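You operate a simulated robot arm through the tools that you are given. There is no shell and no other tool. Be economical: measure what you need, move in short steps, check, and stop when the job is done.

You run a simulated two-armed robot. Do the job below in one go: nothing can be reset, and whatever is moved stays where it is left.

TASK
Take the cable clip from the top of the packing table and leave it on top of the yellow cube there. Put the blue capacitor from the left bench table on top of the black wire reel. Fetch the labelled meter from the left bench table and stand it on the number seven table patch. Shut the middle cable drawer. Push the bottom cable drawer shut. Open the bottom cabinet drawer, put the multimeter in the inside of the bottom cabinet drawer, then shut the drawer. Take the blue thermometer and put it on the number twelve table patch. Do these in any order. Set down upright: labelled meter.

The check looks at the end state, three seconds after you hand in, the way a careful person would. Anything else that was tipped, shoved, dropped, spilled or broken makes it a failure.

THE ROBOT
Two 7-joint arms with three-finger grippers on one trunk, on a base that drives. Base frame: it is fixed to the floor where the robot stands at the start and does not move with it; the origin is under the middle of the robot, x ahead of it, y to its left, z up; the surface under the hand at the start is at about z = 800. Units: mm, rad, N and s.
The left shoulder is at the start at [70, 165, 1138], the right one opposite. With the tool pointing down near the work surface each hand reaches from about 360 to 880 mm from the robot's upright axis, wherever it stands, measured 20 degrees to its own side. Places, roughly: black wire reel (6x6x5 cm) [-2100, 300, 700]; blue capacitor [-2250, 0, 750]; blue thermometer [-500, -4000, 750]; bottom cabinet drawer [-700, -5600, 200]; bottom cable drawer [-300, -1900, 200]; cable clip (4x3x2 cm) [800, -200, 800]; inside of the bottom cabinet drawer [-600, -5700, 100]; labelled meter [-2250, -250, 750]; middle cable drawer [-300, -1900, 400]; multimeter [-500, -3500, 750]; number seven table patch (29x18 cm) [-2540, -1480, 660]; number twelve table patch (29x18 cm) [-2100, 240, 660]; yellow cube [750, 0, 750]. Payload 3.91 kg a hand.
The TCP of each hand is the grasp point between the finger pads, 30 mm short of the fingertips. In the tool frame z runs along the fingers and y along their closing line. Largest opening 116 mm; the body of the gripper starts 73 mm behind the TCP.
Orientation is that of the tool frame in the base frame, as a unit quaternion [x, y, z, w]. With the fingers straight down and closing along the base's y, the tool's x points along the base's -x, its y along +y and its z along -z.

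THE INTERFACE
- The arms move only by the tool play_rows. It takes "left_commands", "right_commands" or both (then of equal length, played together; a hand with none holds still); each is a list of rows, each an object of numbers (a shift or turn left out is 0, a gripper value left out holds the last): "tx", "ty", "tz": the shift along the base's x, y, z in mm; "rx", "ry", "rz": the turn, a rotation vector about the base's x, y, z in rad; "claw": the gripper command, from -1 (fully open) to 1 (shut), values between in proportion. In form: [{"tx": .., "ty": .., "tz": .., "rx": .., "ry": .., "rz": .., "claw": ..}, ...]. A call has 1 to 8 rows; each row is the pose to reach, as a shift and turn from the pose commanded when the call began. Rows are played at 5 a second. More than 50 mm and 0.15 rad between two rows, or a gripper value outside its range, and nothing of the call is played. Where a pose cannot be reached the arm comes as near as it can. A force on the tool above 40 N (or 10 N above the force at the start of the call, whichever is more), or a blocked arm, ends the call early, and 0.2 s more pass. Each finger travels about 153 mm/s and halts on what it meets, pressing with about 28 N; the grip force reading is that of the motor and also rises with nothing between the fingers. The clock runs only during rows and for 0.2 s after the last one: add rows that repeat a pose to give the fingers time. The reply holds the time, the measured pose of the TCP, the force on the tool along the base axes, the opening and the grip force, in the units named above and with some noise, with the torque about the TCP (base axes, N m) and any sound that the robot's microphone picked up.
- Cameras (640 x 400 px; columns grow to the right, rows downward): "scene" is now at [135.1, -21.3, 1458.5]; the picture's right is [-0.22, -0.97, 0.00], its down [-0.55, 0.13, -0.83] and it looks along [0.81, -0.18, -0.56] (base axes); focal length 295 px, centre (320, 200). "left" rides on the left gripper at [75, 17, -88] in its tool frame; the picture's right is [-0.22, 0.97, 0.00], its down [-0.70, -0.16, -0.70] and it looks along [-0.68, -0.16, 0.71] (tool axes); focal length 247 px, centre (320, 200). "right" rides on the right gripper at [52, 56, -88] in its tool frame; the picture's right is [-0.73, 0.68, 0.00], its down [-0.49, -0.52, -0.70] and it looks along [-0.48, -0.51, 0.71] (tool axes); focal length 247 px, centre (320, 200). There is no depth. A picture from a camera that has moved, and an enlarged one, comes with that camera's place and axes in the base frame and with its lens.
- get_image(camera): a new picture of that camera. The clock stands still meanwhile.
- slide_trunk(by): slides the trunk up (or, below 0, down) by that many mm; the arms and the scene camera ride with it, the base frame stays. It gives what a move gives, with no picture.
- roll_base(legs): drives the robot by 1 to 6 legs, each [ahead, left, turn to the left] in mm, mm and rad, along the robot's own axes; the way and the turn of a leg run together, so that a leg with both is an arc; at most 1500 mm and 3.142 rad a leg. The arms and the cameras ride along, it lands a little off, and it stops where it bumps. It gives what a move gives.
- aim_head(pan, tilt): turns the head with the scene camera to pan (to the left, within 1.501 rad either way) and tilt (down, from -0.506 to 1.204), counted from straight ahead of the robot. It gives what a move gives.
- zoom(camera, box): a new picture of the part [left, top, right, bottom] of that camera's present view, enlarged. The clock stands still meanwhile.
- hand_in(): hands the job in; it is judged then, once.

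Go step by step. Nothing tells you exact positions but the pictures and the camera data: compare them with the known pose of the tool, close in by small moves and look again before you grip or let go. The budget is 207 turns and 194 pictures, counting those below and the enlarged ones. Unless the task says otherwise, let go and move clear before handing in.

The tools are called as name(argument=value, ...) on one line, values as JSON. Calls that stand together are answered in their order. play_rows: Moves the arms, as the interface text tells. Its arguments: {"type":"object","properties":{"left_commands":{"type":"array"},"right_commands":{"type":"array"}},"required":[]} The other tools are called the same way: slide_trunk (by) slides the trunk up or down; roll_base (legs) drives the base; aim_head (pan, tilt) turns the head that bears the scene camera; get_image (camera) takes a picture; zoom (camera, box) takes an enlarged picture of a part of a camera's view; hand_in () hands the job in.

At the start:

```text
time_s: 0.0
left_position: [659.5, 264.2, 994.8]
left_tool_rot: [0.0, 1.0, 0.0, 0.0]
left_ft_force: [-0.8, 0.0, 0.5]
left_torque: [-0.03, 0.0, -0.02]
left_gripper_width: 115.9
left_gripper_force: 0.0
right_position: [614.9, -362.6, 1024.7]
right_tool_rot: [-0.001, 1.0, 0.001, 0.001]
right_ft_force: [-0.5, -0.7, 0.0]
right_torque: [0.0, -0.01, 0.01]
right_gripper_width: 116.1
right_gripper_force: 0.0
trunk travel left (down, up): [-675.0, 165.0]
robot x, y, heading: [0.3, 1.2, -0.003]
head pan, tilt: [-0.225, 0.597]
```

scene: 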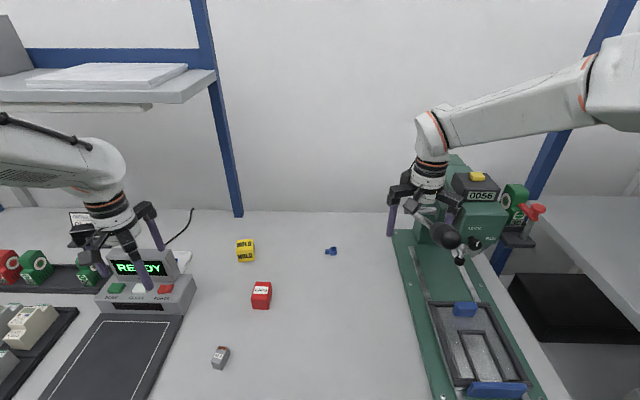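
right: 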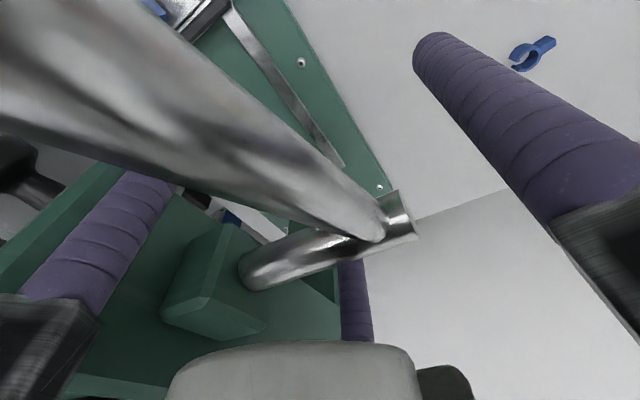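
left: 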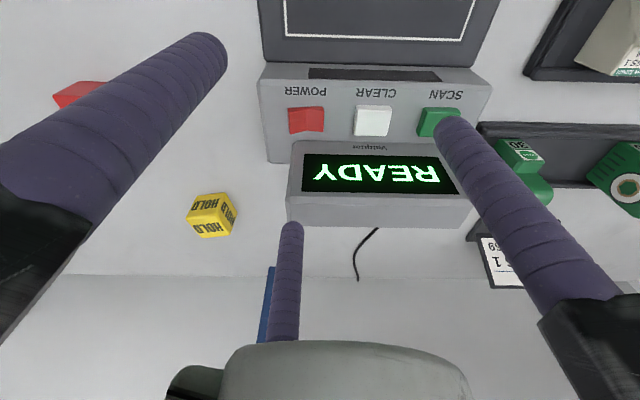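

The clip lies near (786,-200) and the yellow "HOLD" cube near (838,56) by my estimate. The right hand is close to a lever machine, so I look closer first.

zoom(camera="scene", box=[210, 200, 370, 300])

zoom(camera="scene", box=[360, 100, 560, 280])

```text
4.00 times, centred on (290, 250) of scene
camera zoom: at [135.1, -21.3, 1458.5], right [-0.22, -0.97, 0.0], down [-0.55, 0.13, -0.83], along [0.81, -0.18, -0.56], focal length 1180 px, centre (440, 0)
```

zoom: 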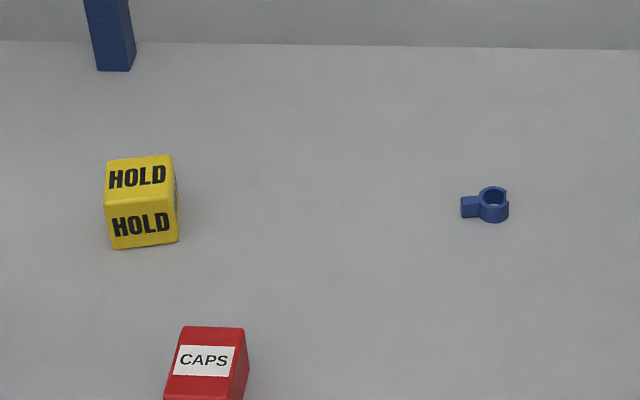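

```text
2.22 times, centred on (460, 190) of scene
camera zoom: at [135.1, -21.3, 1458.5], right [-0.22, -0.97, 0.0], down [-0.55, 0.13, -0.83], along [0.81, -0.18, -0.56], focal length 655 px, centre (9, 222)
```

zoom: 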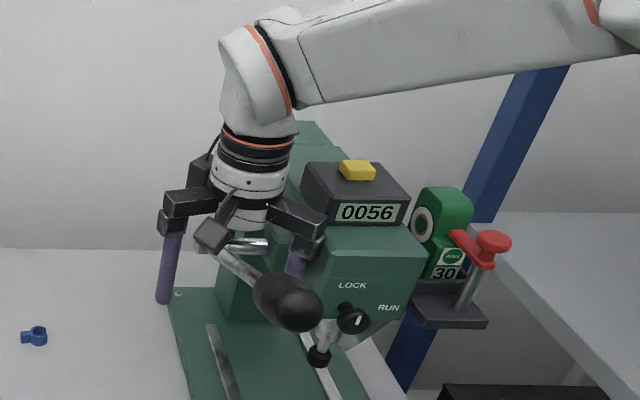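

The right hand seems to straddle the lever, so I lift it straight up before anything else. Then I move it toward the clip.

play_rows(right_commands=[{"tz": 40}, {"tz": 80}, {"tz": 120}, {"tz": 150}, {"tz": 150}])

get_image(camera="scene")

get_image(camera="right")

```text
time_s: 1.2
left_position: [659.1, 263.0, 994.4]
left_tool_rot: [0.0, 1.0, 0.0, 0.0]
left_ft_force: [-0.4, -0.2, -0.3]
left_torque: [0.01, 0.02, -0.01]
left_gripper_width: 116.4
left_gripper_force: 0.0
right_position: [614.5, -362.5, 1175.7]
right_tool_rot: [0.0, 1.0, 0.0, 0.0]
right_ft_force: [-0.1, -0.3, 0.2]
right_torque: [0.02, 0.03, 0.01]
right_gripper_width: 116.1
right_gripper_force: 0.0
trunk travel left (down, up): [-675.0, 165.0]
robot x, y, heading: [1.4, -1.1, 0.008]
head pan, tilt: [-0.225, 0.597]
```

```text
188 pictures are left
camera scene: at [135.6, -21.5, 1458.4], right [-0.22, -0.97, 0.0], down [-0.55, 0.13, -0.83], along [0.81, -0.18, -0.56], focal length 295 px, centre (320, 200)
```

scene: 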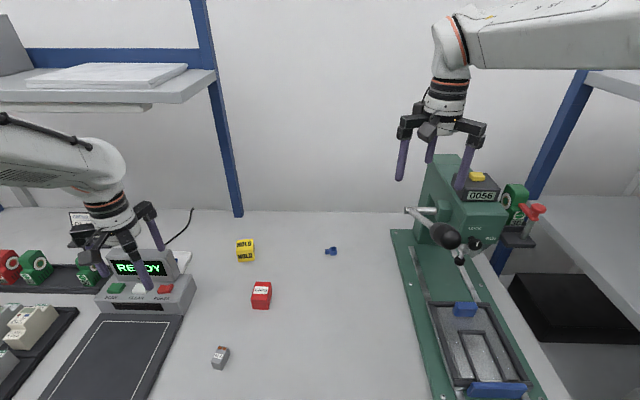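

```text
187 pictures are left
camera right: at [562.7, -306.5, 1263.6], right [0.73, 0.68, 0.0], down [0.49, -0.52, 0.7], along [0.48, -0.51, -0.71], focal length 247 px, centre (320, 200)
```

right: 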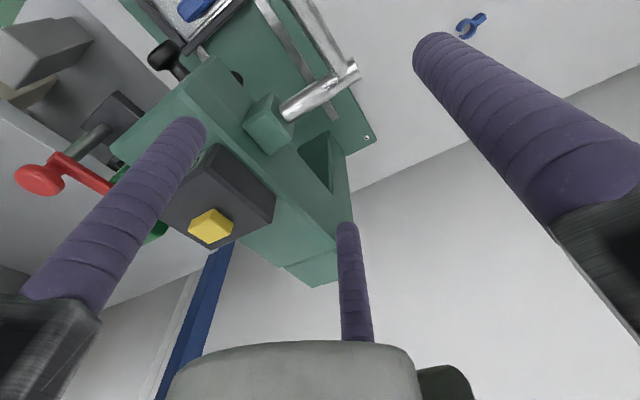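

The hand visibly has three fingers, so I close the right gripper once in free air to see how they move.

play_rows(right_commands=[{"claw": 1}, {"claw": 1}, {"claw": 1}, {"claw": 1}])

get_image(camera="right")

```text
time_s: 2.2
left_position: [660.2, 263.5, 995.2]
left_tool_rot: [0.0, 1.0, 0.0, -0.001]
left_ft_force: [0.4, -0.9, 0.0]
left_torque: [-0.03, 0.02, -0.01]
left_gripper_width: 115.8
left_gripper_force: 0.0
right_position: [615.6, -361.8, 1175.1]
right_tool_rot: [0.0, 1.0, 0.0, 0.0]
right_ft_force: [-0.4, 0.2, -0.4]
right_torque: [0.01, 0.0, -0.01]
right_gripper_width: 9.2
right_gripper_force: 28.2
trunk travel left (down, up): [-675.0, 165.0]
robot x, y, heading: [1.6, 0.6, -0.003]
head pan, tilt: [-0.225, 0.597]
```

```text
186 pictures are left
camera right: at [562.4, -306.3, 1263.5], right [0.73, 0.68, 0.0], down [0.49, -0.52, 0.7], along [0.48, -0.51, -0.71], focal length 247 px, centre (320, 200)
```

right: 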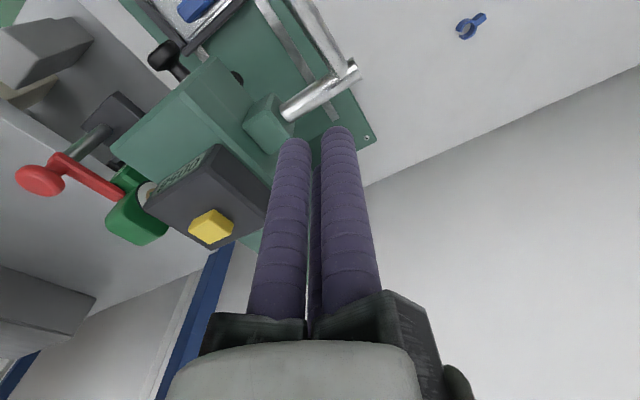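

It is a three-jaw gripper closing radially, one finger at the tool's +y and two opposite. That suits the clip with its tab toward +y, so I move above it.

play_rows(right_commands=[{"ty": 45, "claw": -0.2}, {"ty": 90}, {"ty": 130, "tx": 20}, {"ty": 162, "tx": 55}, {"ty": 162, "tx": 100, "tz": -10}, {"ty": 162, "tx": 140, "tz": -35}, {"ty": 162, "tx": 171, "tz": -70}, {"ty": 162, "tx": 171, "tz": -115}])

get_image(camera="right")

```text
time_s: 4.0
left_position: [659.9, 261.1, 994.3]
left_tool_rot: [0.0, 1.0, 0.0, 0.0]
left_ft_force: [1.0, -0.2, -0.4]
left_torque: [0.0, 0.02, 0.0]
left_gripper_width: 116.0
left_gripper_force: 0.0
right_position: [785.2, -201.0, 1059.4]
right_tool_rot: [0.0, 1.0, 0.002, 0.0]
right_ft_force: [-1.1, 0.7, 0.2]
right_torque: [0.05, 0.01, -0.01]
right_gripper_width: 69.5
right_gripper_force: 0.0
trunk travel left (down, up): [-675.0, 165.0]
robot x, y, heading: [2.3, -0.5, -0.002]
head pan, tilt: [-0.225, 0.597]
```

```text
185 pictures are left
camera right: at [733.3, -144.3, 1147.9], right [0.73, 0.68, 0.0], down [0.49, -0.52, 0.7], along [0.48, -0.51, -0.72], focal length 247 px, centre (320, 200)
```

right: 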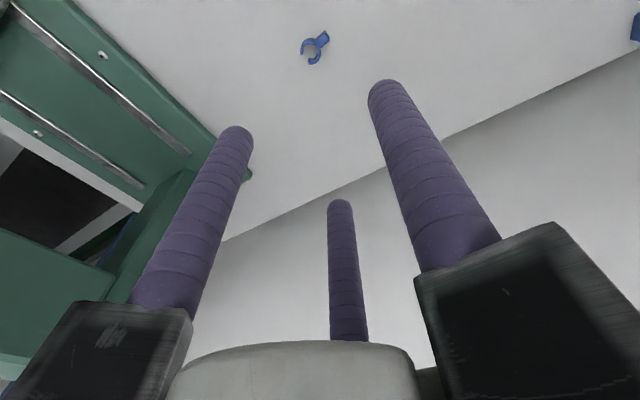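

The clip is near (780,-204), tab toward +y, so I descend and look again.

play_rows(right_commands=[{"tx": -3, "ty": -2, "tz": -48}, {"tx": -5, "ty": -3, "tz": -95}, {"tx": -5, "ty": -3, "tz": -140}, {"tx": -5, "ty": -3, "tz": -180}, {"tx": -5, "ty": -3, "tz": -180}])

get_image(camera="right")

zoom(camera="scene", box=[280, 190, 400, 280])

```text
time_s: 5.2
left_position: [658.2, 264.0, 995.9]
left_tool_rot: [-0.001, 1.0, 0.0, 0.001]
left_ft_force: [-0.1, 0.5, 0.2]
left_torque: [0.02, -0.02, -0.02]
left_gripper_width: 116.1
left_gripper_force: 0.0
right_position: [779.2, -203.6, 880.6]
right_tool_rot: [0.0, 1.0, 0.0, 0.001]
right_ft_force: [-0.6, 0.3, -0.3]
right_torque: [0.0, -0.1, -0.01]
right_gripper_width: 69.6
right_gripper_force: 0.0
trunk travel left (down, up): [-675.0, 165.0]
robot x, y, heading: [0.7, 0.5, -0.0]
head pan, tilt: [-0.225, 0.597]
```

```text
184 pictures are left
camera right: at [727.2, -147.7, 968.3], right [0.73, 0.68, 0.0], down [0.49, -0.52, 0.7], along [0.48, -0.51, -0.71], focal length 247 px, centre (320, 200)
```

right: 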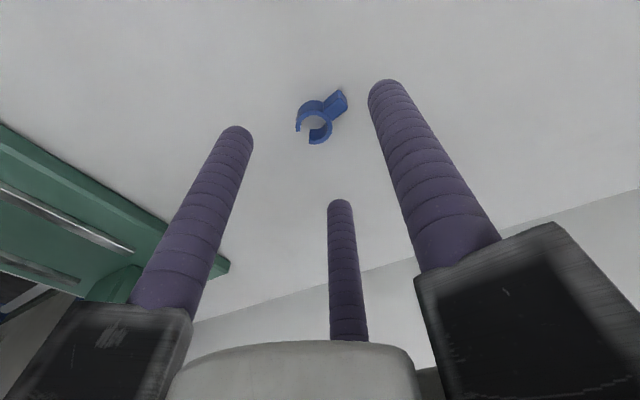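

```text
4.44 times, centred on (340, 235) of scene
camera zoom: at [134.1, -20.9, 1458.6], right [-0.22, -0.97, 0.0], down [-0.55, 0.13, -0.83], along [0.81, -0.18, -0.56], focal length 1311 px, centre (231, 44)
```

zoom: 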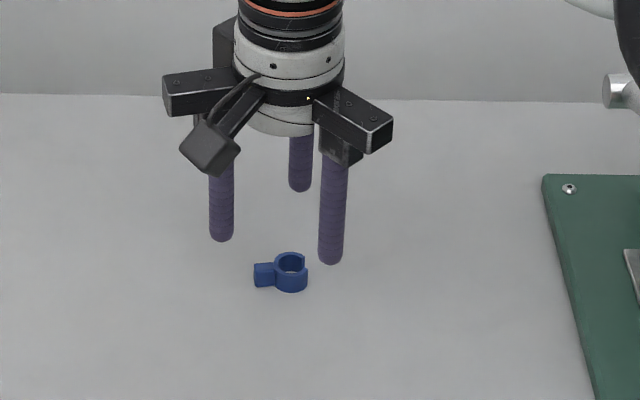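

The hand is centred over the clip, so I go down and close.

play_rows(right_commands=[{"tz": -25}, {"tz": -46}, {"tz": -46}, {"tz": -46, "claw": 1}, {"tz": -46, "claw": 1}, {"tz": -46, "claw": 1}])

get_image(camera="right")

zoom(camera="scene", box=[280, 190, 400, 280])

```text
time_s: 6.6
left_position: [658.9, 263.9, 995.3]
left_tool_rot: [0.0, 1.0, -0.001, 0.0]
left_ft_force: [-0.1, -0.3, 0.1]
left_torque: [-0.02, 0.0, -0.03]
left_gripper_width: 116.0
left_gripper_force: 0.0
right_position: [780.3, -203.6, 834.5]
right_tool_rot: [0.0, 1.0, 0.0, 0.0]
right_ft_force: [0.6, 0.2, 0.1]
right_torque: [0.0, 0.0, 0.02]
right_gripper_width: 25.7
right_gripper_force: 28.1
trunk travel left (down, up): [-675.0, 165.0]
robot x, y, heading: [2.7, -2.0, -0.004]
head pan, tilt: [-0.225, 0.597]
```

```text
182 pictures are left
camera right: at [728.1, -147.3, 922.8], right [0.73, 0.68, 0.0], down [0.49, -0.52, 0.7], along [0.48, -0.51, -0.71], focal length 247 px, centre (320, 200)
```

right: 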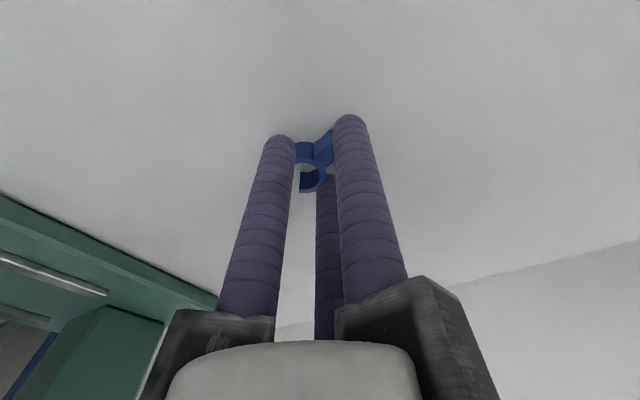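

```text
4.44 times, centred on (340, 235) of scene
camera zoom: at [135.1, -21.4, 1458.5], right [-0.22, -0.97, 0.0], down [-0.55, 0.13, -0.83], along [0.81, -0.18, -0.56], focal length 1311 px, centre (231, 44)
```

zoom: 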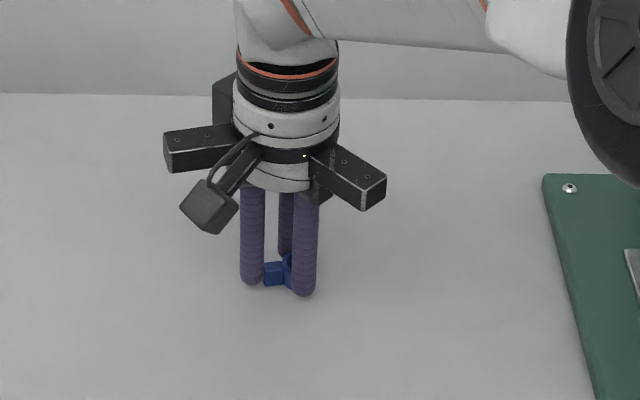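

The clip is gripped (25.7 mm), and I take the cube's centre as about (833,57) with its top near z 847. I lift and carry the clip toward it.

play_rows(right_commands=[{"tz": 45}, {"tz": 90}, {"tz": 110, "ty": 40, "tx": 10}, {"tz": 110, "ty": 88, "tx": 20}, {"tz": 110, "ty": 136, "tx": 30}, {"tz": 110, "ty": 184, "tx": 40}, {"tz": 110, "ty": 230, "tx": 50}, {"tz": 110, "ty": 260, "tx": 53}])

get_image(camera="right")

zoom(camera="scene", box=[190, 160, 310, 280])

```text
time_s: 8.4
left_position: [659.3, 266.8, 992.2]
left_tool_rot: [-0.001, 1.0, -0.002, 0.0]
left_ft_force: [-0.7, 1.1, 0.3]
left_torque: [-0.1, 0.01, 0.02]
left_gripper_width: 116.2
left_gripper_force: 0.0
right_position: [776.5, 33.8, 937.9]
right_tool_rot: [-0.002, 1.0, -0.003, -0.004]
right_ft_force: [0.9, -0.9, 0.5]
right_torque: [0.14, 0.05, 0.02]
right_gripper_width: 25.5
right_gripper_force: 27.9
right hand out of reach, approached as far as the arm can: row 6, 7, 8
trunk travel left (down, up): [-675.0, 165.0]
robot x, y, heading: [-0.7, -1.0, -0.004]
head pan, tilt: [-0.225, 0.597]
```

```text
180 pictures are left
camera right: at [724.9, 90.5, 1026.3], right [0.73, 0.68, -0.01], down [0.49, -0.52, 0.7], along [0.47, -0.52, -0.71], focal length 247 px, centre (320, 200)
```

right: 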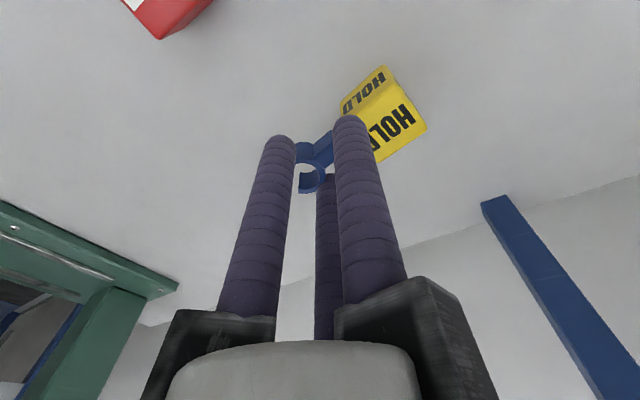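

```text
3.33 times, centred on (250, 220) of scene
camera zoom: at [135.1, -16.7, 1458.4], right [-0.22, -0.97, 0.0], down [-0.55, 0.12, -0.83], along [0.81, -0.19, -0.56], focal length 983 px, centre (553, 133)
```

zoom: 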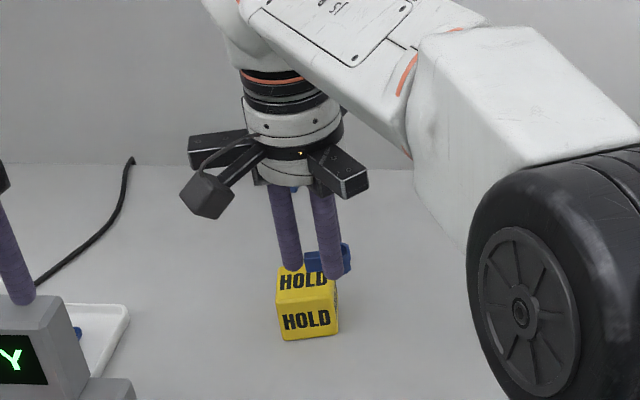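

The cube is just out of reach, so the base must come nearer. I look down at the gap between the robot and the table edge.

aim_head(pan=0.0, tilt=1.15)

get_image(camera="scene")

aim_head(pan=0.7, tilt=0.6)

get_image(camera="scene")

```text
time_s: 9.4
left_position: [659.9, 263.8, 994.3]
left_tool_rot: [0.001, 1.0, 0.0, 0.0]
left_ft_force: [0.1, 0.7, 0.1]
left_torque: [-0.01, 0.0, -0.03]
left_gripper_width: 116.0
left_gripper_force: 0.0
right_position: [776.0, 33.1, 938.8]
right_tool_rot: [-0.002, 1.0, 0.0, -0.003]
right_ft_force: [0.3, 0.1, 0.6]
right_torque: [0.01, 0.0, 0.01]
right_gripper_width: 25.4
right_gripper_force: 28.0
trunk travel left (down, up): [-675.0, 165.0]
robot x, y, heading: [-1.5, 3.7, 0.0]
head pan, tilt: [0.0, 1.15]
```

```text
178 pictures are left
camera scene: at [108.7, -1.3, 1416.5], right [0.0, -1.0, 0.0], down [-0.91, 0.0, -0.41], along [0.41, 0.0, -0.91], focal length 295 px, centre (320, 200)
```

scene: 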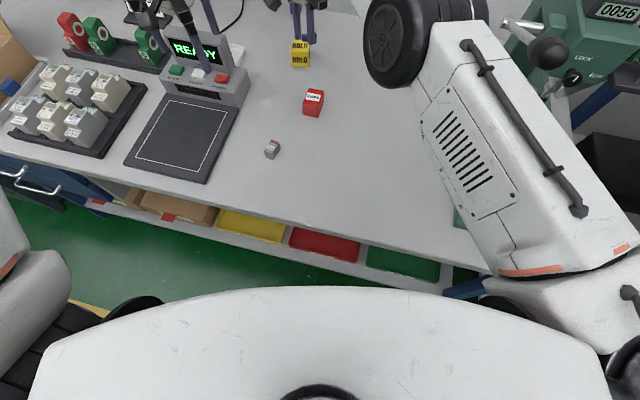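

```text
time_s: 10.4
left_position: [659.4, 264.2, 995.1]
left_tool_rot: [0.001, 1.0, 0.0, 0.0]
left_ft_force: [0.4, -0.6, -0.5]
left_torque: [0.0, 0.03, -0.01]
left_gripper_width: 115.9
left_gripper_force: 0.1
right_position: [777.1, 32.9, 937.6]
right_tool_rot: [-0.002, 1.0, 0.0, -0.003]
right_ft_force: [-0.6, 0.2, 0.3]
right_torque: [-0.03, -0.02, -0.03]
right_gripper_width: 25.0
right_gripper_force: 27.7
trunk travel left (down, up): [-675.0, 165.0]
robot x, y, heading: [1.9, -3.9, -0.003]
head pan, tilt: [0.7, 0.6]
```

```text
177 pictures are left
camera scene: at [116.6, 55.5, 1458.1], right [0.64, -0.77, 0.0], down [-0.43, -0.36, -0.82], along [0.63, 0.53, -0.57], focal length 295 px, centre (320, 200)
```

scene: 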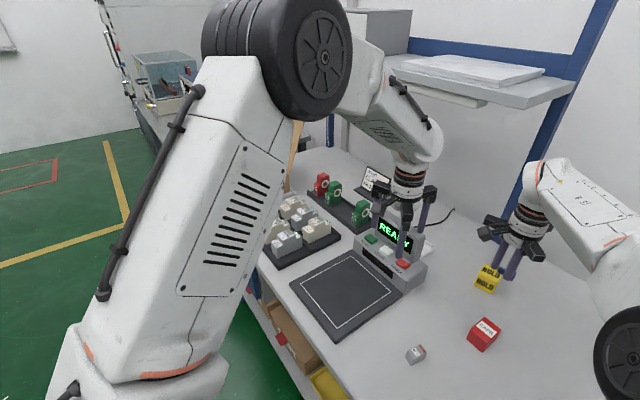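

Turning the base 0.4 rad to the left puts the cube 20° to the right arm's own side, inside its reach. I raise both hands first so they clear the scanner.

play_rows(right_commands=[{"tx": -40, "tz": 30}, {"tx": -80, "tz": 60}, {"tx": -120, "tz": 90}, {"tx": -120, "tz": 130}], left_commands=[{"tz": 30}, {"tz": 60}, {"tz": 90}, {"tz": 120}])

roll_base(legs=[[0, 0, 0.4]])

aim_head(pan=-0.4, tilt=0.6)

get_image(camera="scene")

```text
time_s: 11.6
left_position: [661.1, 263.8, 1113.1]
left_tool_rot: [0.0, 1.0, 0.0, -0.001]
left_ft_force: [0.4, -1.6, 0.5]
left_torque: [0.02, 0.03, 0.03]
left_gripper_width: 116.0
left_gripper_force: 0.1
right_position: [673.3, 6.4, 1039.3]
right_tool_rot: [0.011, 0.999, 0.01, -0.043]
right_ft_force: [0.4, -0.3, -0.1]
right_torque: [0.02, 0.04, -0.05]
right_gripper_width: 25.7
right_gripper_force: 28.5
right hand out of reach, approached as far as the arm can: row 1, 2, 3, 4
trunk travel left (down, up): [-675.0, 165.0]
robot x, y, heading: [-2.8, 0.1, 0.001]
head pan, tilt: [0.7, 0.6]
stopped in row 4 (right hand): the arm was blocked; the commanded pose is now the measured one
```

```text
time_s: 13.2
left_position: [505.6, 497.5, 1114.1]
left_tool_rot: [-0.198, 0.98, 0.0, 0.001]
left_ft_force: [0.5, 0.4, 0.8]
left_torque: [0.0, -0.01, 0.02]
left_gripper_width: 116.2
left_gripper_force: 0.2
right_position: [615.8, 267.4, 1042.2]
right_tool_rot: [-0.186, 0.982, 0.002, -0.043]
right_ft_force: [1.0, 0.7, 0.5]
right_torque: [0.01, 0.01, -0.02]
right_gripper_width: 25.1
right_gripper_force: 28.1
trunk travel left (down, up): [-675.0, 165.0]
robot x, y, heading: [0.6, -0.6, 0.393]
head pan, tilt: [0.7, 0.6]
```

```text
time_s: 14.6
left_position: [505.2, 498.7, 1114.4]
left_tool_rot: [-0.198, 0.98, 0.0, -0.001]
left_ft_force: [0.6, 1.0, -0.1]
left_torque: [-0.03, 0.03, -0.02]
left_gripper_width: 116.0
left_gripper_force: 0.0
right_position: [616.9, 265.9, 1040.3]
right_tool_rot: [-0.186, 0.982, 0.002, -0.043]
right_ft_force: [-0.7, -0.1, 1.0]
right_torque: [0.0, 0.04, 0.02]
right_gripper_width: 19.8
right_gripper_force: 28.3
trunk travel left (down, up): [-675.0, 165.0]
robot x, y, heading: [-1.7, -2.2, 0.398]
head pan, tilt: [-0.4, 0.6]
```

```text
176 pictures are left
camera scene: at [133.3, 18.0, 1458.2], right [0.0, -1.0, 0.0], down [-0.57, 0.0, -0.82], along [0.82, 0.0, -0.57], focal length 295 px, centre (320, 200)
```

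scene: 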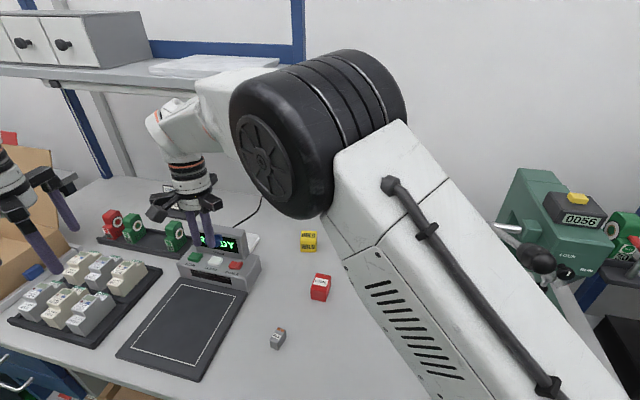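

The grip reading dropped to 19.8 mm, so I check that the clip is still held.

get_image(camera="right")

```text
175 pictures are left
camera right: at [555.2, 300.9, 1134.7], right [0.43, 0.9, -0.05], down [0.7, -0.3, 0.65], along [0.57, -0.31, -0.76], focal length 247 px, centre (320, 200)
```

right: 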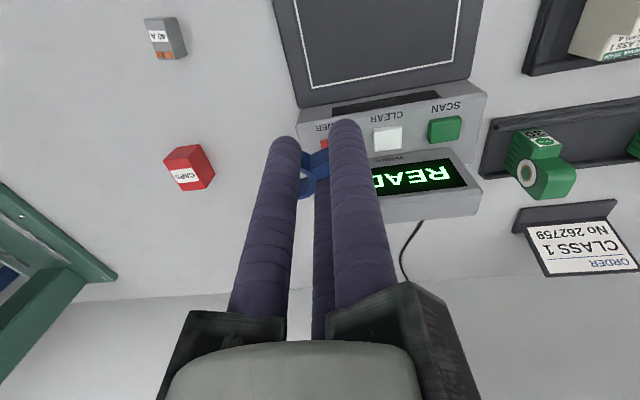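

The clip is still held. I straighten the hand and carry it to above the cube.

play_rows(right_commands=[{"tx": 27, "ty": -26, "ry": -0.04, "rx": 0.006}, {"tx": 54, "ty": -52, "ry": -0.085, "rx": 0.012}, {"tx": 82, "ty": -80, "ry": -0.085, "rx": 0.012}, {"tx": 110, "ty": -108, "ry": -0.085, "rx": 0.012}, {"tx": 138, "ty": -136, "ry": -0.085, "rx": 0.012}, {"tx": 166, "ty": -162, "ry": -0.085, "rx": 0.012}, {"tx": 192, "ty": -186, "tz": -20, "ry": -0.085, "rx": 0.012}, {"tx": 217, "ty": -209, "tz": -50, "ry": -0.085, "rx": 0.012}])

get_image(camera="right")

get_image(camera="scene")

```text
time_s: 16.6
left_position: [507.5, 496.2, 1116.1]
left_tool_rot: [-0.193, 0.981, -0.002, 0.001]
left_ft_force: [-1.6, 0.6, 0.3]
left_torque: [-0.07, -0.2, -0.01]
left_gripper_width: 116.0
left_gripper_force: 0.0
right_position: [830.6, 52.9, 994.9]
right_tool_rot: [-0.18, 0.984, -0.003, 0.001]
right_ft_force: [-1.4, 1.0, 1.6]
right_torque: [-0.08, -0.16, -0.01]
right_gripper_width: 19.0
right_gripper_force: 27.9
trunk travel left (down, up): [-675.0, 165.0]
robot x, y, heading: [3.0, -0.6, 0.391]
head pan, tilt: [-0.4, 0.6]
stopped in row 8 (right hand): the arm was blocked; the commanded pose is now the measured one
```

```text
174 pictures are left
camera right: at [760.8, 86.8, 1082.9], right [0.44, 0.9, 0.0], down [0.64, -0.31, 0.7], along [0.63, -0.31, -0.71], focal length 247 px, centre (320, 200)
```

right: 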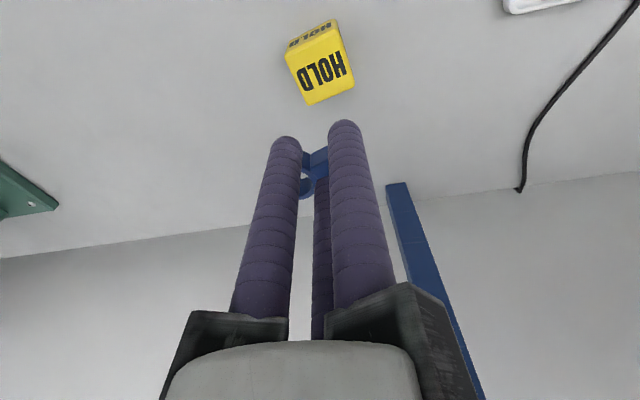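

```text
173 pictures are left
camera scene: at [127.4, 20.1, 1459.2], right [-0.01, -1.0, 0.0], down [-0.56, 0.0, -0.83], along [0.83, -0.01, -0.56], focal length 295 px, centre (320, 200)
```

scene: 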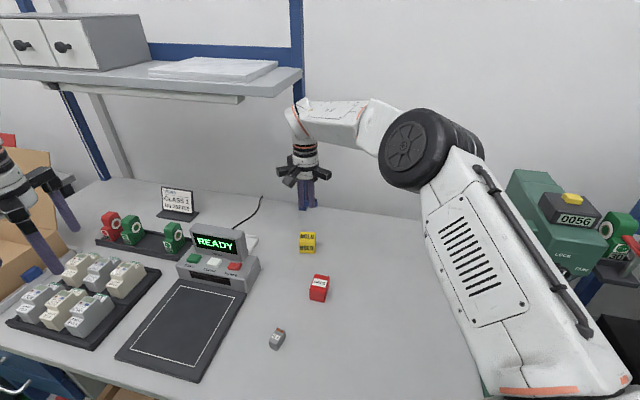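

The cube's top centre now reads about (829,56), nearly below the hand. I lower to just above it.

play_rows(right_commands=[{"ty": 2, "tz": -25}, {"ty": 3, "tz": -50}, {"ty": 3, "tz": -75}, {"ty": 3, "tz": -95}, {"ty": 3, "tz": -95}])

get_image(camera="right")

zoom(camera="scene", box=[260, 180, 380, 270])

```text
time_s: 17.8
left_position: [512.8, 493.5, 1113.1]
left_tool_rot: [-0.193, 0.981, 0.001, -0.001]
left_ft_force: [-0.1, -0.7, 0.4]
left_torque: [0.02, -0.02, 0.01]
left_gripper_width: 116.0
left_gripper_force: 0.1
right_position: [836.3, 51.2, 892.7]
right_tool_rot: [-0.18, 0.984, -0.002, -0.001]
right_ft_force: [-0.1, 0.5, 0.4]
right_torque: [0.02, 0.0, -0.02]
right_gripper_width: 18.3
right_gripper_force: 27.8
trunk travel left (down, up): [-675.0, 165.0]
robot x, y, heading: [6.3, -0.1, 0.388]
head pan, tilt: [-0.4, 0.6]
```

```text
172 pictures are left
camera right: at [766.9, 86.6, 981.8], right [0.44, 0.9, 0.0], down [0.64, -0.31, 0.7], along [0.63, -0.31, -0.71], focal length 247 px, centre (320, 200)
```

right: 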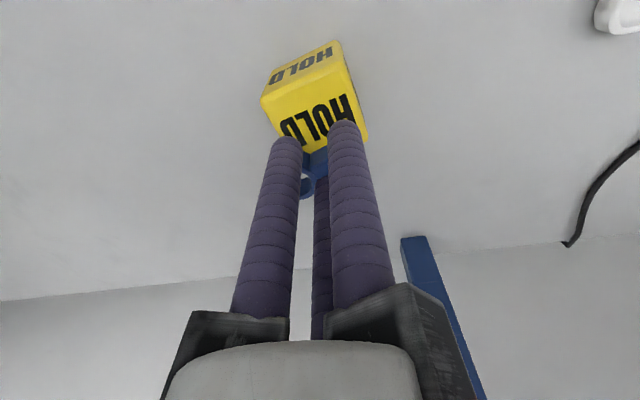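

```text
4.44 times, centred on (320, 225) of scene
camera zoom: at [135.1, 16.5, 1458.4], right [-0.01, -1.0, 0.0], down [-0.56, 0.0, -0.83], along [0.83, -0.01, -0.56], focal length 1311 px, centre (320, 89)
```

zoom: 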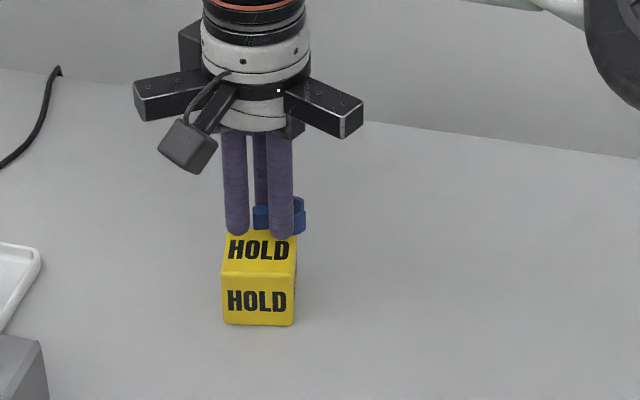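

The clip has slid in the grip toward -y by about 13 mm relative to the cube. I shift to compensate, then lower in small steps.

play_rows(right_commands=[{"ty": 12, "tx": -4}, {"ty": 12, "tx": -4, "tz": -5}, {"ty": 12, "tx": -4, "tz": -9}])

zoom(camera="scene", box=[280, 205, 340, 260])

zoom(camera="right", box=[220, 40, 420, 220])

```text
time_s: 18.6
left_position: [512.6, 492.4, 1114.0]
left_tool_rot: [-0.194, 0.981, 0.0, -0.002]
left_ft_force: [2.0, 0.4, -0.6]
left_torque: [0.0, 0.0, -0.03]
left_gripper_width: 115.9
left_gripper_force: 0.1
right_position: [832.3, 63.4, 883.9]
right_tool_rot: [-0.179, 0.984, -0.001, -0.002]
right_ft_force: [0.3, 0.1, 0.8]
right_torque: [0.0, 0.01, 0.03]
right_gripper_width: 17.7
right_gripper_force: 28.1
trunk travel left (down, up): [-675.0, 165.0]
robot x, y, heading: [0.6, -3.6, 0.388]
head pan, tilt: [-0.4, 0.6]
```

```text
7.27 times, centred on (310, 232) of scene
camera zoom: at [136.7, 16.2, 1458.3], right [-0.01, -1.0, 0.0], down [-0.57, 0.0, -0.82], along [0.82, -0.01, -0.57], focal length 2145 px, centre (393, -36)
```

zoom: 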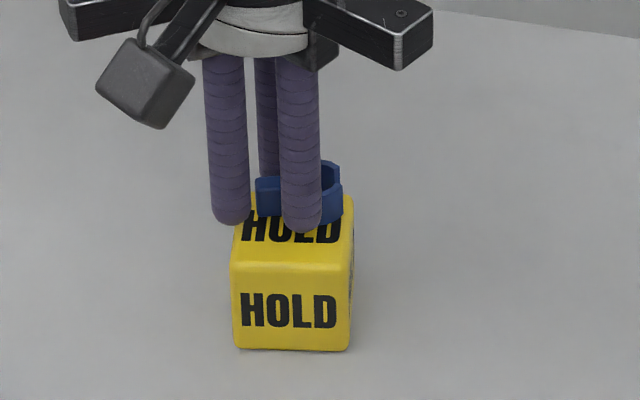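

```text
2.22 times, centred on (320, 130) of right
camera zoom: at [763.6, 97.8, 972.7], right [0.44, 0.9, 0.0], down [0.64, -0.31, 0.7], along [0.62, -0.31, -0.71], focal length 549 px, centre (320, 356)
```

zoom: 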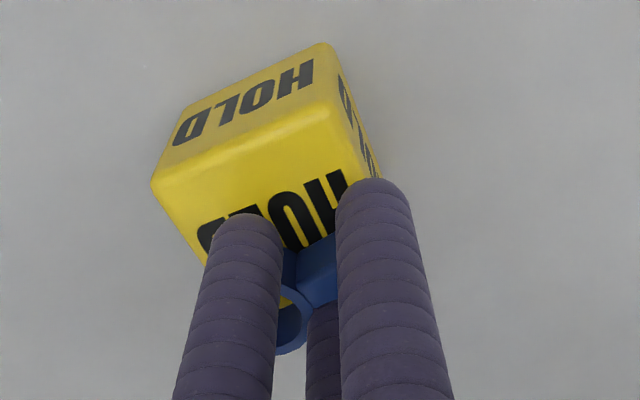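

The clip is centred over the cube's top, so I shift 3 mm toward me and lower until it touches.

play_rows(right_commands=[{"tx": -3, "tz": -3}, {"tx": -3, "tz": -5}, {"tx": -3, "tz": -5}])

zoom(camera="scene", box=[280, 205, 340, 260])

```text
time_s: 19.4
left_position: [511.2, 493.1, 1115.4]
left_tool_rot: [-0.193, 0.981, 0.0, 0.0]
left_ft_force: [0.6, -0.4, -0.9]
left_torque: [0.02, -0.01, -0.01]
left_gripper_width: 115.8
left_gripper_force: 0.0
right_position: [830.1, 63.9, 883.6]
right_tool_rot: [-0.179, 0.984, -0.002, 0.001]
right_ft_force: [9.6, 0.8, 26.6]
right_torque: [-0.25, -0.39, 0.07]
right_gripper_width: 18.0
right_gripper_force: 28.1
trunk travel left (down, up): [-675.0, 165.0]
robot x, y, heading: [0.7, -4.2, 0.388]
head pan, tilt: [-0.4, 0.6]
```

```text
7.27 times, centred on (310, 232) of scene
camera zoom: at [133.9, 16.0, 1458.8], right [-0.01, -1.0, 0.0], down [-0.56, 0.0, -0.83], along [0.83, -0.01, -0.56], focal length 2145 px, centre (393, -36)
```

zoom: 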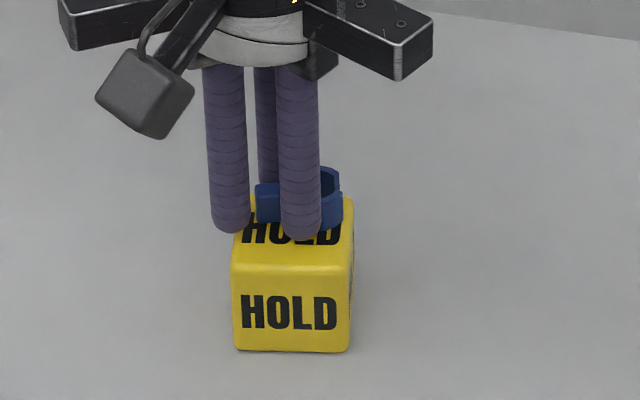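

The clip is seated (26 N). I ease the pressure and open the fingers.

play_rows(right_commands=[{"tx": 1, "tz": 4}, {"tx": 1, "tz": 4}, {"tx": 1, "tz": 4, "claw": 0.6}, {"tx": 1, "tz": 4, "claw": 0.3}, {"tx": 1, "tz": 4, "claw": 0.1}])

zoom(camera="scene", box=[280, 205, 340, 260])

```text
time_s: 20.6
left_position: [512.2, 492.2, 1111.9]
left_tool_rot: [-0.193, 0.981, 0.0, -0.001]
left_ft_force: [0.4, 0.0, 0.2]
left_torque: [0.01, 0.04, -0.01]
left_gripper_width: 116.6
left_gripper_force: 0.0
right_position: [830.2, 62.5, 882.1]
right_tool_rot: [-0.179, 0.984, -0.002, -0.002]
right_ft_force: [0.5, 0.0, -1.0]
right_torque: [-0.01, 0.0, 0.01]
right_gripper_width: 52.0
right_gripper_force: 0.0
trunk travel left (down, up): [-675.0, 165.0]
robot x, y, heading: [1.4, 1.3, 0.392]
head pan, tilt: [-0.4, 0.6]
```

```text
7.27 times, centred on (310, 232) of scene
camera zoom: at [136.4, 16.3, 1458.2], right [-0.01, -1.0, 0.0], down [-0.56, 0.0, -0.83], along [0.82, -0.01, -0.56], focal length 2145 px, centre (393, -36)
```

zoom: 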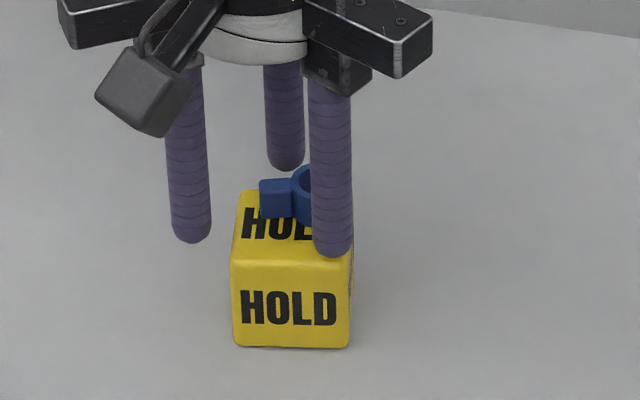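

Released; I rise straight up and check.

play_rows(right_commands=[{"tz": 20}, {"tz": 60}, {"tz": 100}, {"tz": 140}, {"tz": 140}])

zoom(camera="scene", box=[260, 170, 380, 270])

```text
time_s: 21.8
left_position: [514.6, 492.4, 1112.8]
left_tool_rot: [-0.194, 0.981, -0.001, -0.001]
left_ft_force: [-0.2, 0.1, -0.2]
left_torque: [-0.01, 0.01, 0.02]
left_gripper_width: 116.0
left_gripper_force: 0.0
right_position: [830.4, 63.5, 1021.7]
right_tool_rot: [-0.179, 0.984, -0.002, -0.003]
right_ft_force: [0.4, -0.5, -0.3]
right_torque: [-0.01, 0.02, -0.02]
right_gripper_width: 52.1
right_gripper_force: 0.1
trunk travel left (down, up): [-675.0, 165.0]
robot x, y, heading: [6.2, 0.6, 0.393]
head pan, tilt: [-0.4, 0.6]
```

```text
4.00 times, centred on (320, 220) of scene
camera zoom: at [137.4, 16.2, 1458.1], right [-0.01, -1.0, 0.0], down [-0.57, 0.0, -0.82], along [0.82, -0.01, -0.57], focal length 1180 px, centre (320, 120)
```

zoom: 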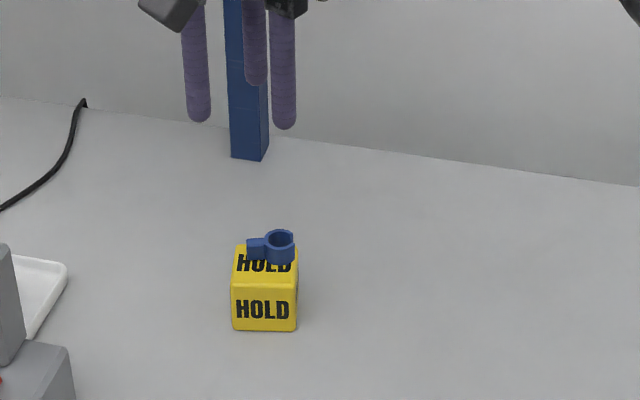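

The clip rests on the cube. I retract both hands toward the body before driving away.

play_rows(right_commands=[{"tx": -40, "ty": -15, "tz": 15}, {"tx": -80, "ty": -30, "tz": 30}, {"tx": -120, "ty": -46, "tz": 45}, {"tx": -160, "ty": -62, "tz": 60}, {"tx": -200, "ty": -77, "tz": 60}, {"tx": -240, "ty": -92, "tz": 60}, {"tx": -280, "ty": -108, "tz": 60}, {"tx": -319, "ty": -123, "tz": 60}], left_commands=[{"tx": -20, "ty": -18}, {"tx": -40, "ty": -36}, {"tx": -60, "ty": -54}, {"tx": -80, "ty": -72}, {"tx": -100, "ty": -90}, {"tx": -120, "ty": -105}, {"tx": -130, "ty": -105}, {"tx": -130, "ty": -105}])

aim_head(pan=1.5, tilt=0.4)

get_image(camera="scene")

aim_head(pan=-1.5, tilt=0.4)

get_image(camera="scene")

```text
time_s: 23.6
left_position: [384.5, 385.5, 1112.1]
left_tool_rot: [-0.194, 0.981, 0.0, -0.002]
left_ft_force: [1.2, -1.0, 0.5]
left_torque: [0.05, 0.06, -0.02]
left_gripper_width: 116.0
left_gripper_force: 0.2
right_position: [556.9, -40.1, 1059.1]
right_tool_rot: [-0.179, 0.984, 0.0, -0.003]
right_ft_force: [0.7, -0.3, -1.5]
right_torque: [0.0, 0.05, 0.03]
right_gripper_width: 52.3
right_gripper_force: 0.1
right hand out of reach, approached as far as the arm can: row 7, 8
trunk travel left (down, up): [-675.0, 165.0]
robot x, y, heading: [3.9, 1.0, 0.393]
head pan, tilt: [-0.4, 0.6]
```

```text
time_s: 25.4
left_position: [382.8, 387.3, 1113.2]
left_tool_rot: [-0.193, 0.981, 0.0, -0.001]
left_ft_force: [-0.8, 0.3, -0.4]
left_torque: [0.0, -0.02, 0.0]
left_gripper_width: 116.3
left_gripper_force: 0.1
right_position: [556.4, -39.4, 1061.2]
right_tool_rot: [-0.18, 0.984, -0.003, -0.003]
right_ft_force: [-0.4, 1.1, -0.4]
right_torque: [0.02, -0.01, -0.02]
right_gripper_width: 52.2
right_gripper_force: 0.0
trunk travel left (down, up): [-675.0, 165.0]
robot x, y, heading: [4.5, 1.8, 0.39]
head pan, tilt: [1.499, 0.4]
```

```text
165 pictures are left
camera scene: at [19.1, 105.0, 1476.5], right [0.95, 0.31, 0.0], down [0.12, -0.37, -0.92], along [-0.29, 0.87, -0.39], focal length 295 px, centre (320, 200)
```

scene: 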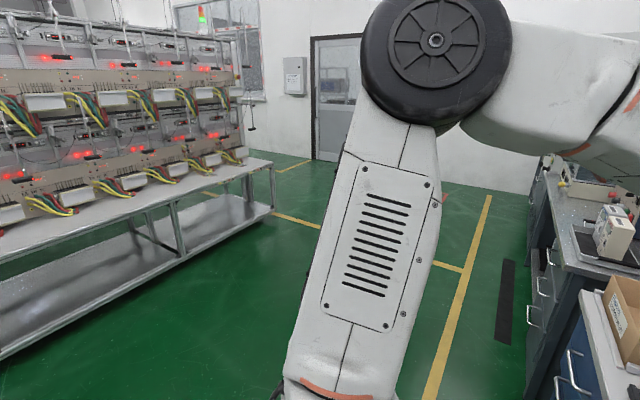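

```text
time_s: 28.0
left_position: [381.2, 387.6, 1112.2]
left_tool_rot: [-0.194, 0.981, 0.0, -0.001]
left_ft_force: [-0.1, 0.3, -0.1]
left_torque: [0.0, 0.01, 0.0]
left_gripper_width: 116.1
left_gripper_force: 0.1
right_position: [556.1, -39.9, 1059.7]
right_tool_rot: [-0.18, 0.984, -0.002, -0.003]
right_ft_force: [0.5, -0.1, 0.3]
right_torque: [0.01, 0.02, -0.04]
right_gripper_width: 52.2
right_gripper_force: 0.1
trunk travel left (down, up): [-675.0, 165.0]
robot x, y, heading: [3.8, -2.3, 0.388]
head pan, tilt: [-1.499, 0.4]
```

```text
164 pictures are left
camera scene: at [89.7, -65.9, 1476.5], right [-0.89, -0.45, 0.0], down [-0.17, 0.35, -0.92], along [0.41, -0.82, -0.39], focal length 295 px, centre (320, 200)
```

scene: 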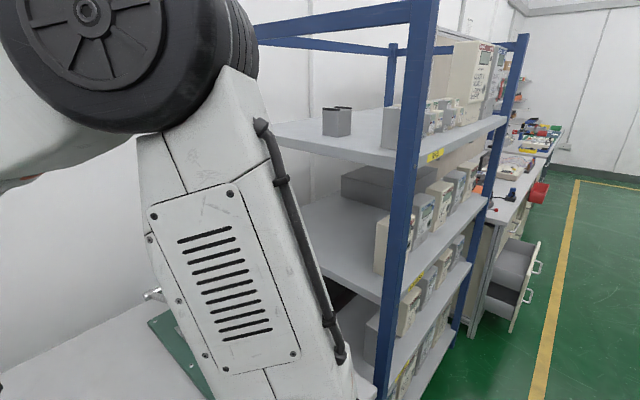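

The open cable drawers are visible along the right-hand bench, which faces -x. I back out into the aisle and turn round to look at the benches behind me.

roll_base(legs=[[0, 0, -0.39], [-700, 0, 0], [0, 0, 1.57], [0, 0, 1.57]])

aim_head(pan=0.0, tilt=0.45)

get_image(camera="scene")

aim_head(pan=0.9, tilt=0.35)

get_image(camera="scene")

```text
time_s: 29.6
left_position: [495.8, 226.7, 1112.8]
left_tool_rot: [-0.012, 1.0, 0.0, 0.0]
left_ft_force: [-1.0, -0.5, 0.3]
left_torque: [-0.02, 0.0, 0.04]
left_gripper_width: 116.3
left_gripper_force: 0.1
right_position: [508.8, -227.4, 1061.6]
right_tool_rot: [0.0, 1.0, 0.003, 0.0]
right_ft_force: [-0.5, -0.2, -0.2]
right_torque: [0.01, -0.01, 0.0]
right_gripper_width: 52.3
right_gripper_force: 0.1
trunk travel left (down, up): [-675.0, 165.0]
robot x, y, heading: [3.5, -5.0, 0.032]
head pan, tilt: [-1.499, 0.4]
stopped in leg 1: the force on the tool passed its limit at 65 N (the readings are from after the stop); the commanded pose is now the measured one
```

```text
time_s: 31.2
left_position: [496.3, 226.0, 1113.4]
left_tool_rot: [-0.012, 1.0, 0.0, -0.001]
left_ft_force: [0.2, -0.3, -0.3]
left_torque: [0.0, -0.01, -0.05]
left_gripper_width: 115.8
left_gripper_force: 0.1
right_position: [508.1, -227.8, 1061.2]
right_tool_rot: [0.001, 1.0, 0.003, 0.0]
right_ft_force: [-1.2, -0.1, -0.9]
right_torque: [0.02, 0.0, 0.02]
right_gripper_width: 52.2
right_gripper_force: 0.1
trunk travel left (down, up): [-675.0, 165.0]
robot x, y, heading: [2.2, -2.7, 0.025]
head pan, tilt: [0.0, 0.45]
```

```text
163 pictures are left
camera scene: at [143.8, 1.8, 1471.8], right [0.03, -1.0, 0.0], down [-0.44, -0.01, -0.9], along [0.9, 0.02, -0.44], focal length 295 px, centre (320, 200)
```

scene: 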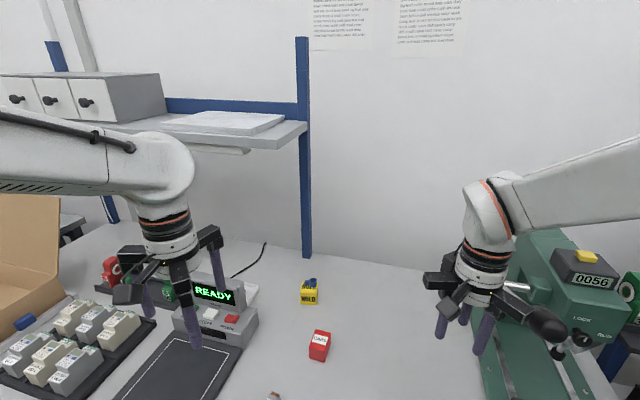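

```text
time_s: 32.4
left_position: [497.1, 225.7, 1113.6]
left_tool_rot: [-0.013, 1.0, 0.0, -0.001]
left_ft_force: [-0.3, 0.1, 0.5]
left_torque: [-0.02, 0.04, 0.04]
left_gripper_width: 115.9
left_gripper_force: 0.2
right_position: [507.5, -229.3, 1061.1]
right_tool_rot: [0.001, 1.0, 0.002, 0.0]
right_ft_force: [-1.0, 0.4, 0.1]
right_torque: [0.02, -0.02, 0.02]
right_gripper_width: 52.2
right_gripper_force: 0.1
trunk travel left (down, up): [-675.0, 165.0]
robot x, y, heading: [1.1, -2.0, 0.029]
head pan, tilt: [0.901, 0.351]
```

```text
162 pictures are left
camera scene: at [107.7, 73.8, 1481.0], right [0.8, -0.6, 0.0], down [-0.21, -0.28, -0.94], along [0.56, 0.75, -0.34], focal length 295 px, centre (320, 200)
```

scene: 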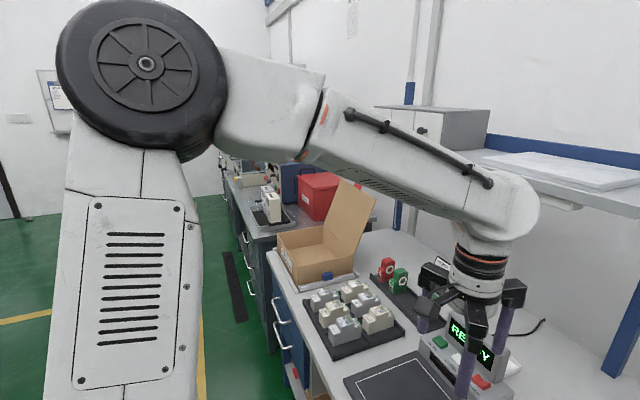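

Something pushed 65 N on the tool, probably the right hand against the press lever. I stop and look at it.

aim_head(pan=-0.6, tilt=0.6)

get_image(camera="scene")

get_image(camera="right")

get_image(camera="left")

```text
time_s: 34.0
left_position: [495.8, 226.6, 1114.0]
left_tool_rot: [-0.012, 1.0, 0.0, -0.001]
left_ft_force: [0.1, 0.4, -0.4]
left_torque: [0.0, 0.02, -0.06]
left_gripper_width: 116.0
left_gripper_force: 0.0
right_position: [507.4, -228.3, 1062.6]
right_tool_rot: [0.002, 1.0, 0.002, 0.0]
right_ft_force: [-0.8, 0.4, 0.6]
right_torque: [-0.01, -0.02, 0.0]
right_gripper_width: 52.0
right_gripper_force: 0.1
trunk travel left (down, up): [-675.0, 165.0]
robot x, y, heading: [0.9, 1.0, 0.028]
head pan, tilt: [-0.6, 0.6]
```

```text
161 pictures are left
camera scene: at [126.2, -48.5, 1458.2], right [-0.54, -0.84, 0.0], down [-0.48, 0.31, -0.83], along [0.69, -0.45, -0.56], focal length 295 px, centre (320, 200)
```

scene: 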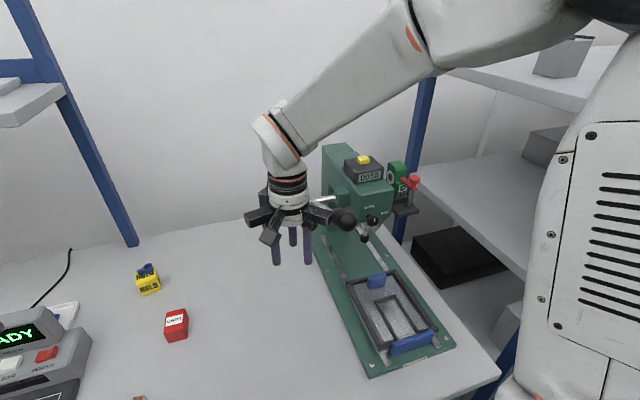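

```text
160 pictures are left
camera right: at [455.5, -172.3, 1150.4], right [0.73, 0.68, 0.0], down [0.49, -0.53, 0.7], along [0.48, -0.51, -0.72], focal length 247 px, centre (320, 200)
```

right: 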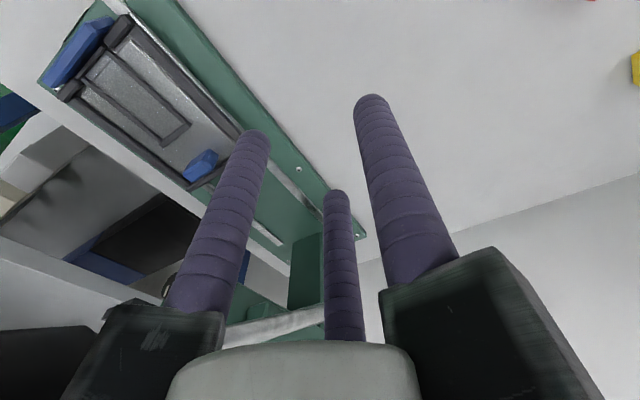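

```text
159 pictures are left
camera left: at [421.0, 242.0, 1201.7], right [0.2, 0.98, 0.0], down [0.7, -0.14, 0.7], along [0.68, -0.14, -0.72], focal length 247 px, centre (320, 200)
```

left: 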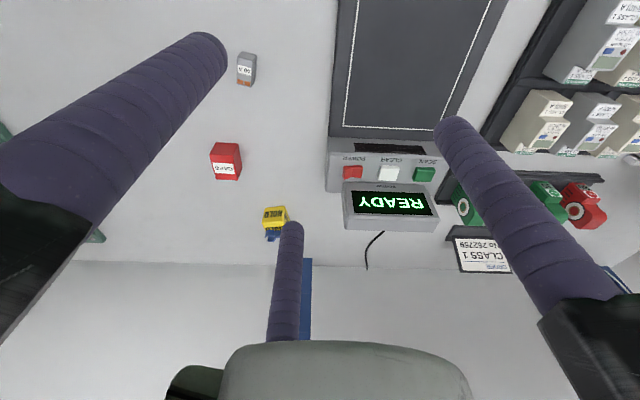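

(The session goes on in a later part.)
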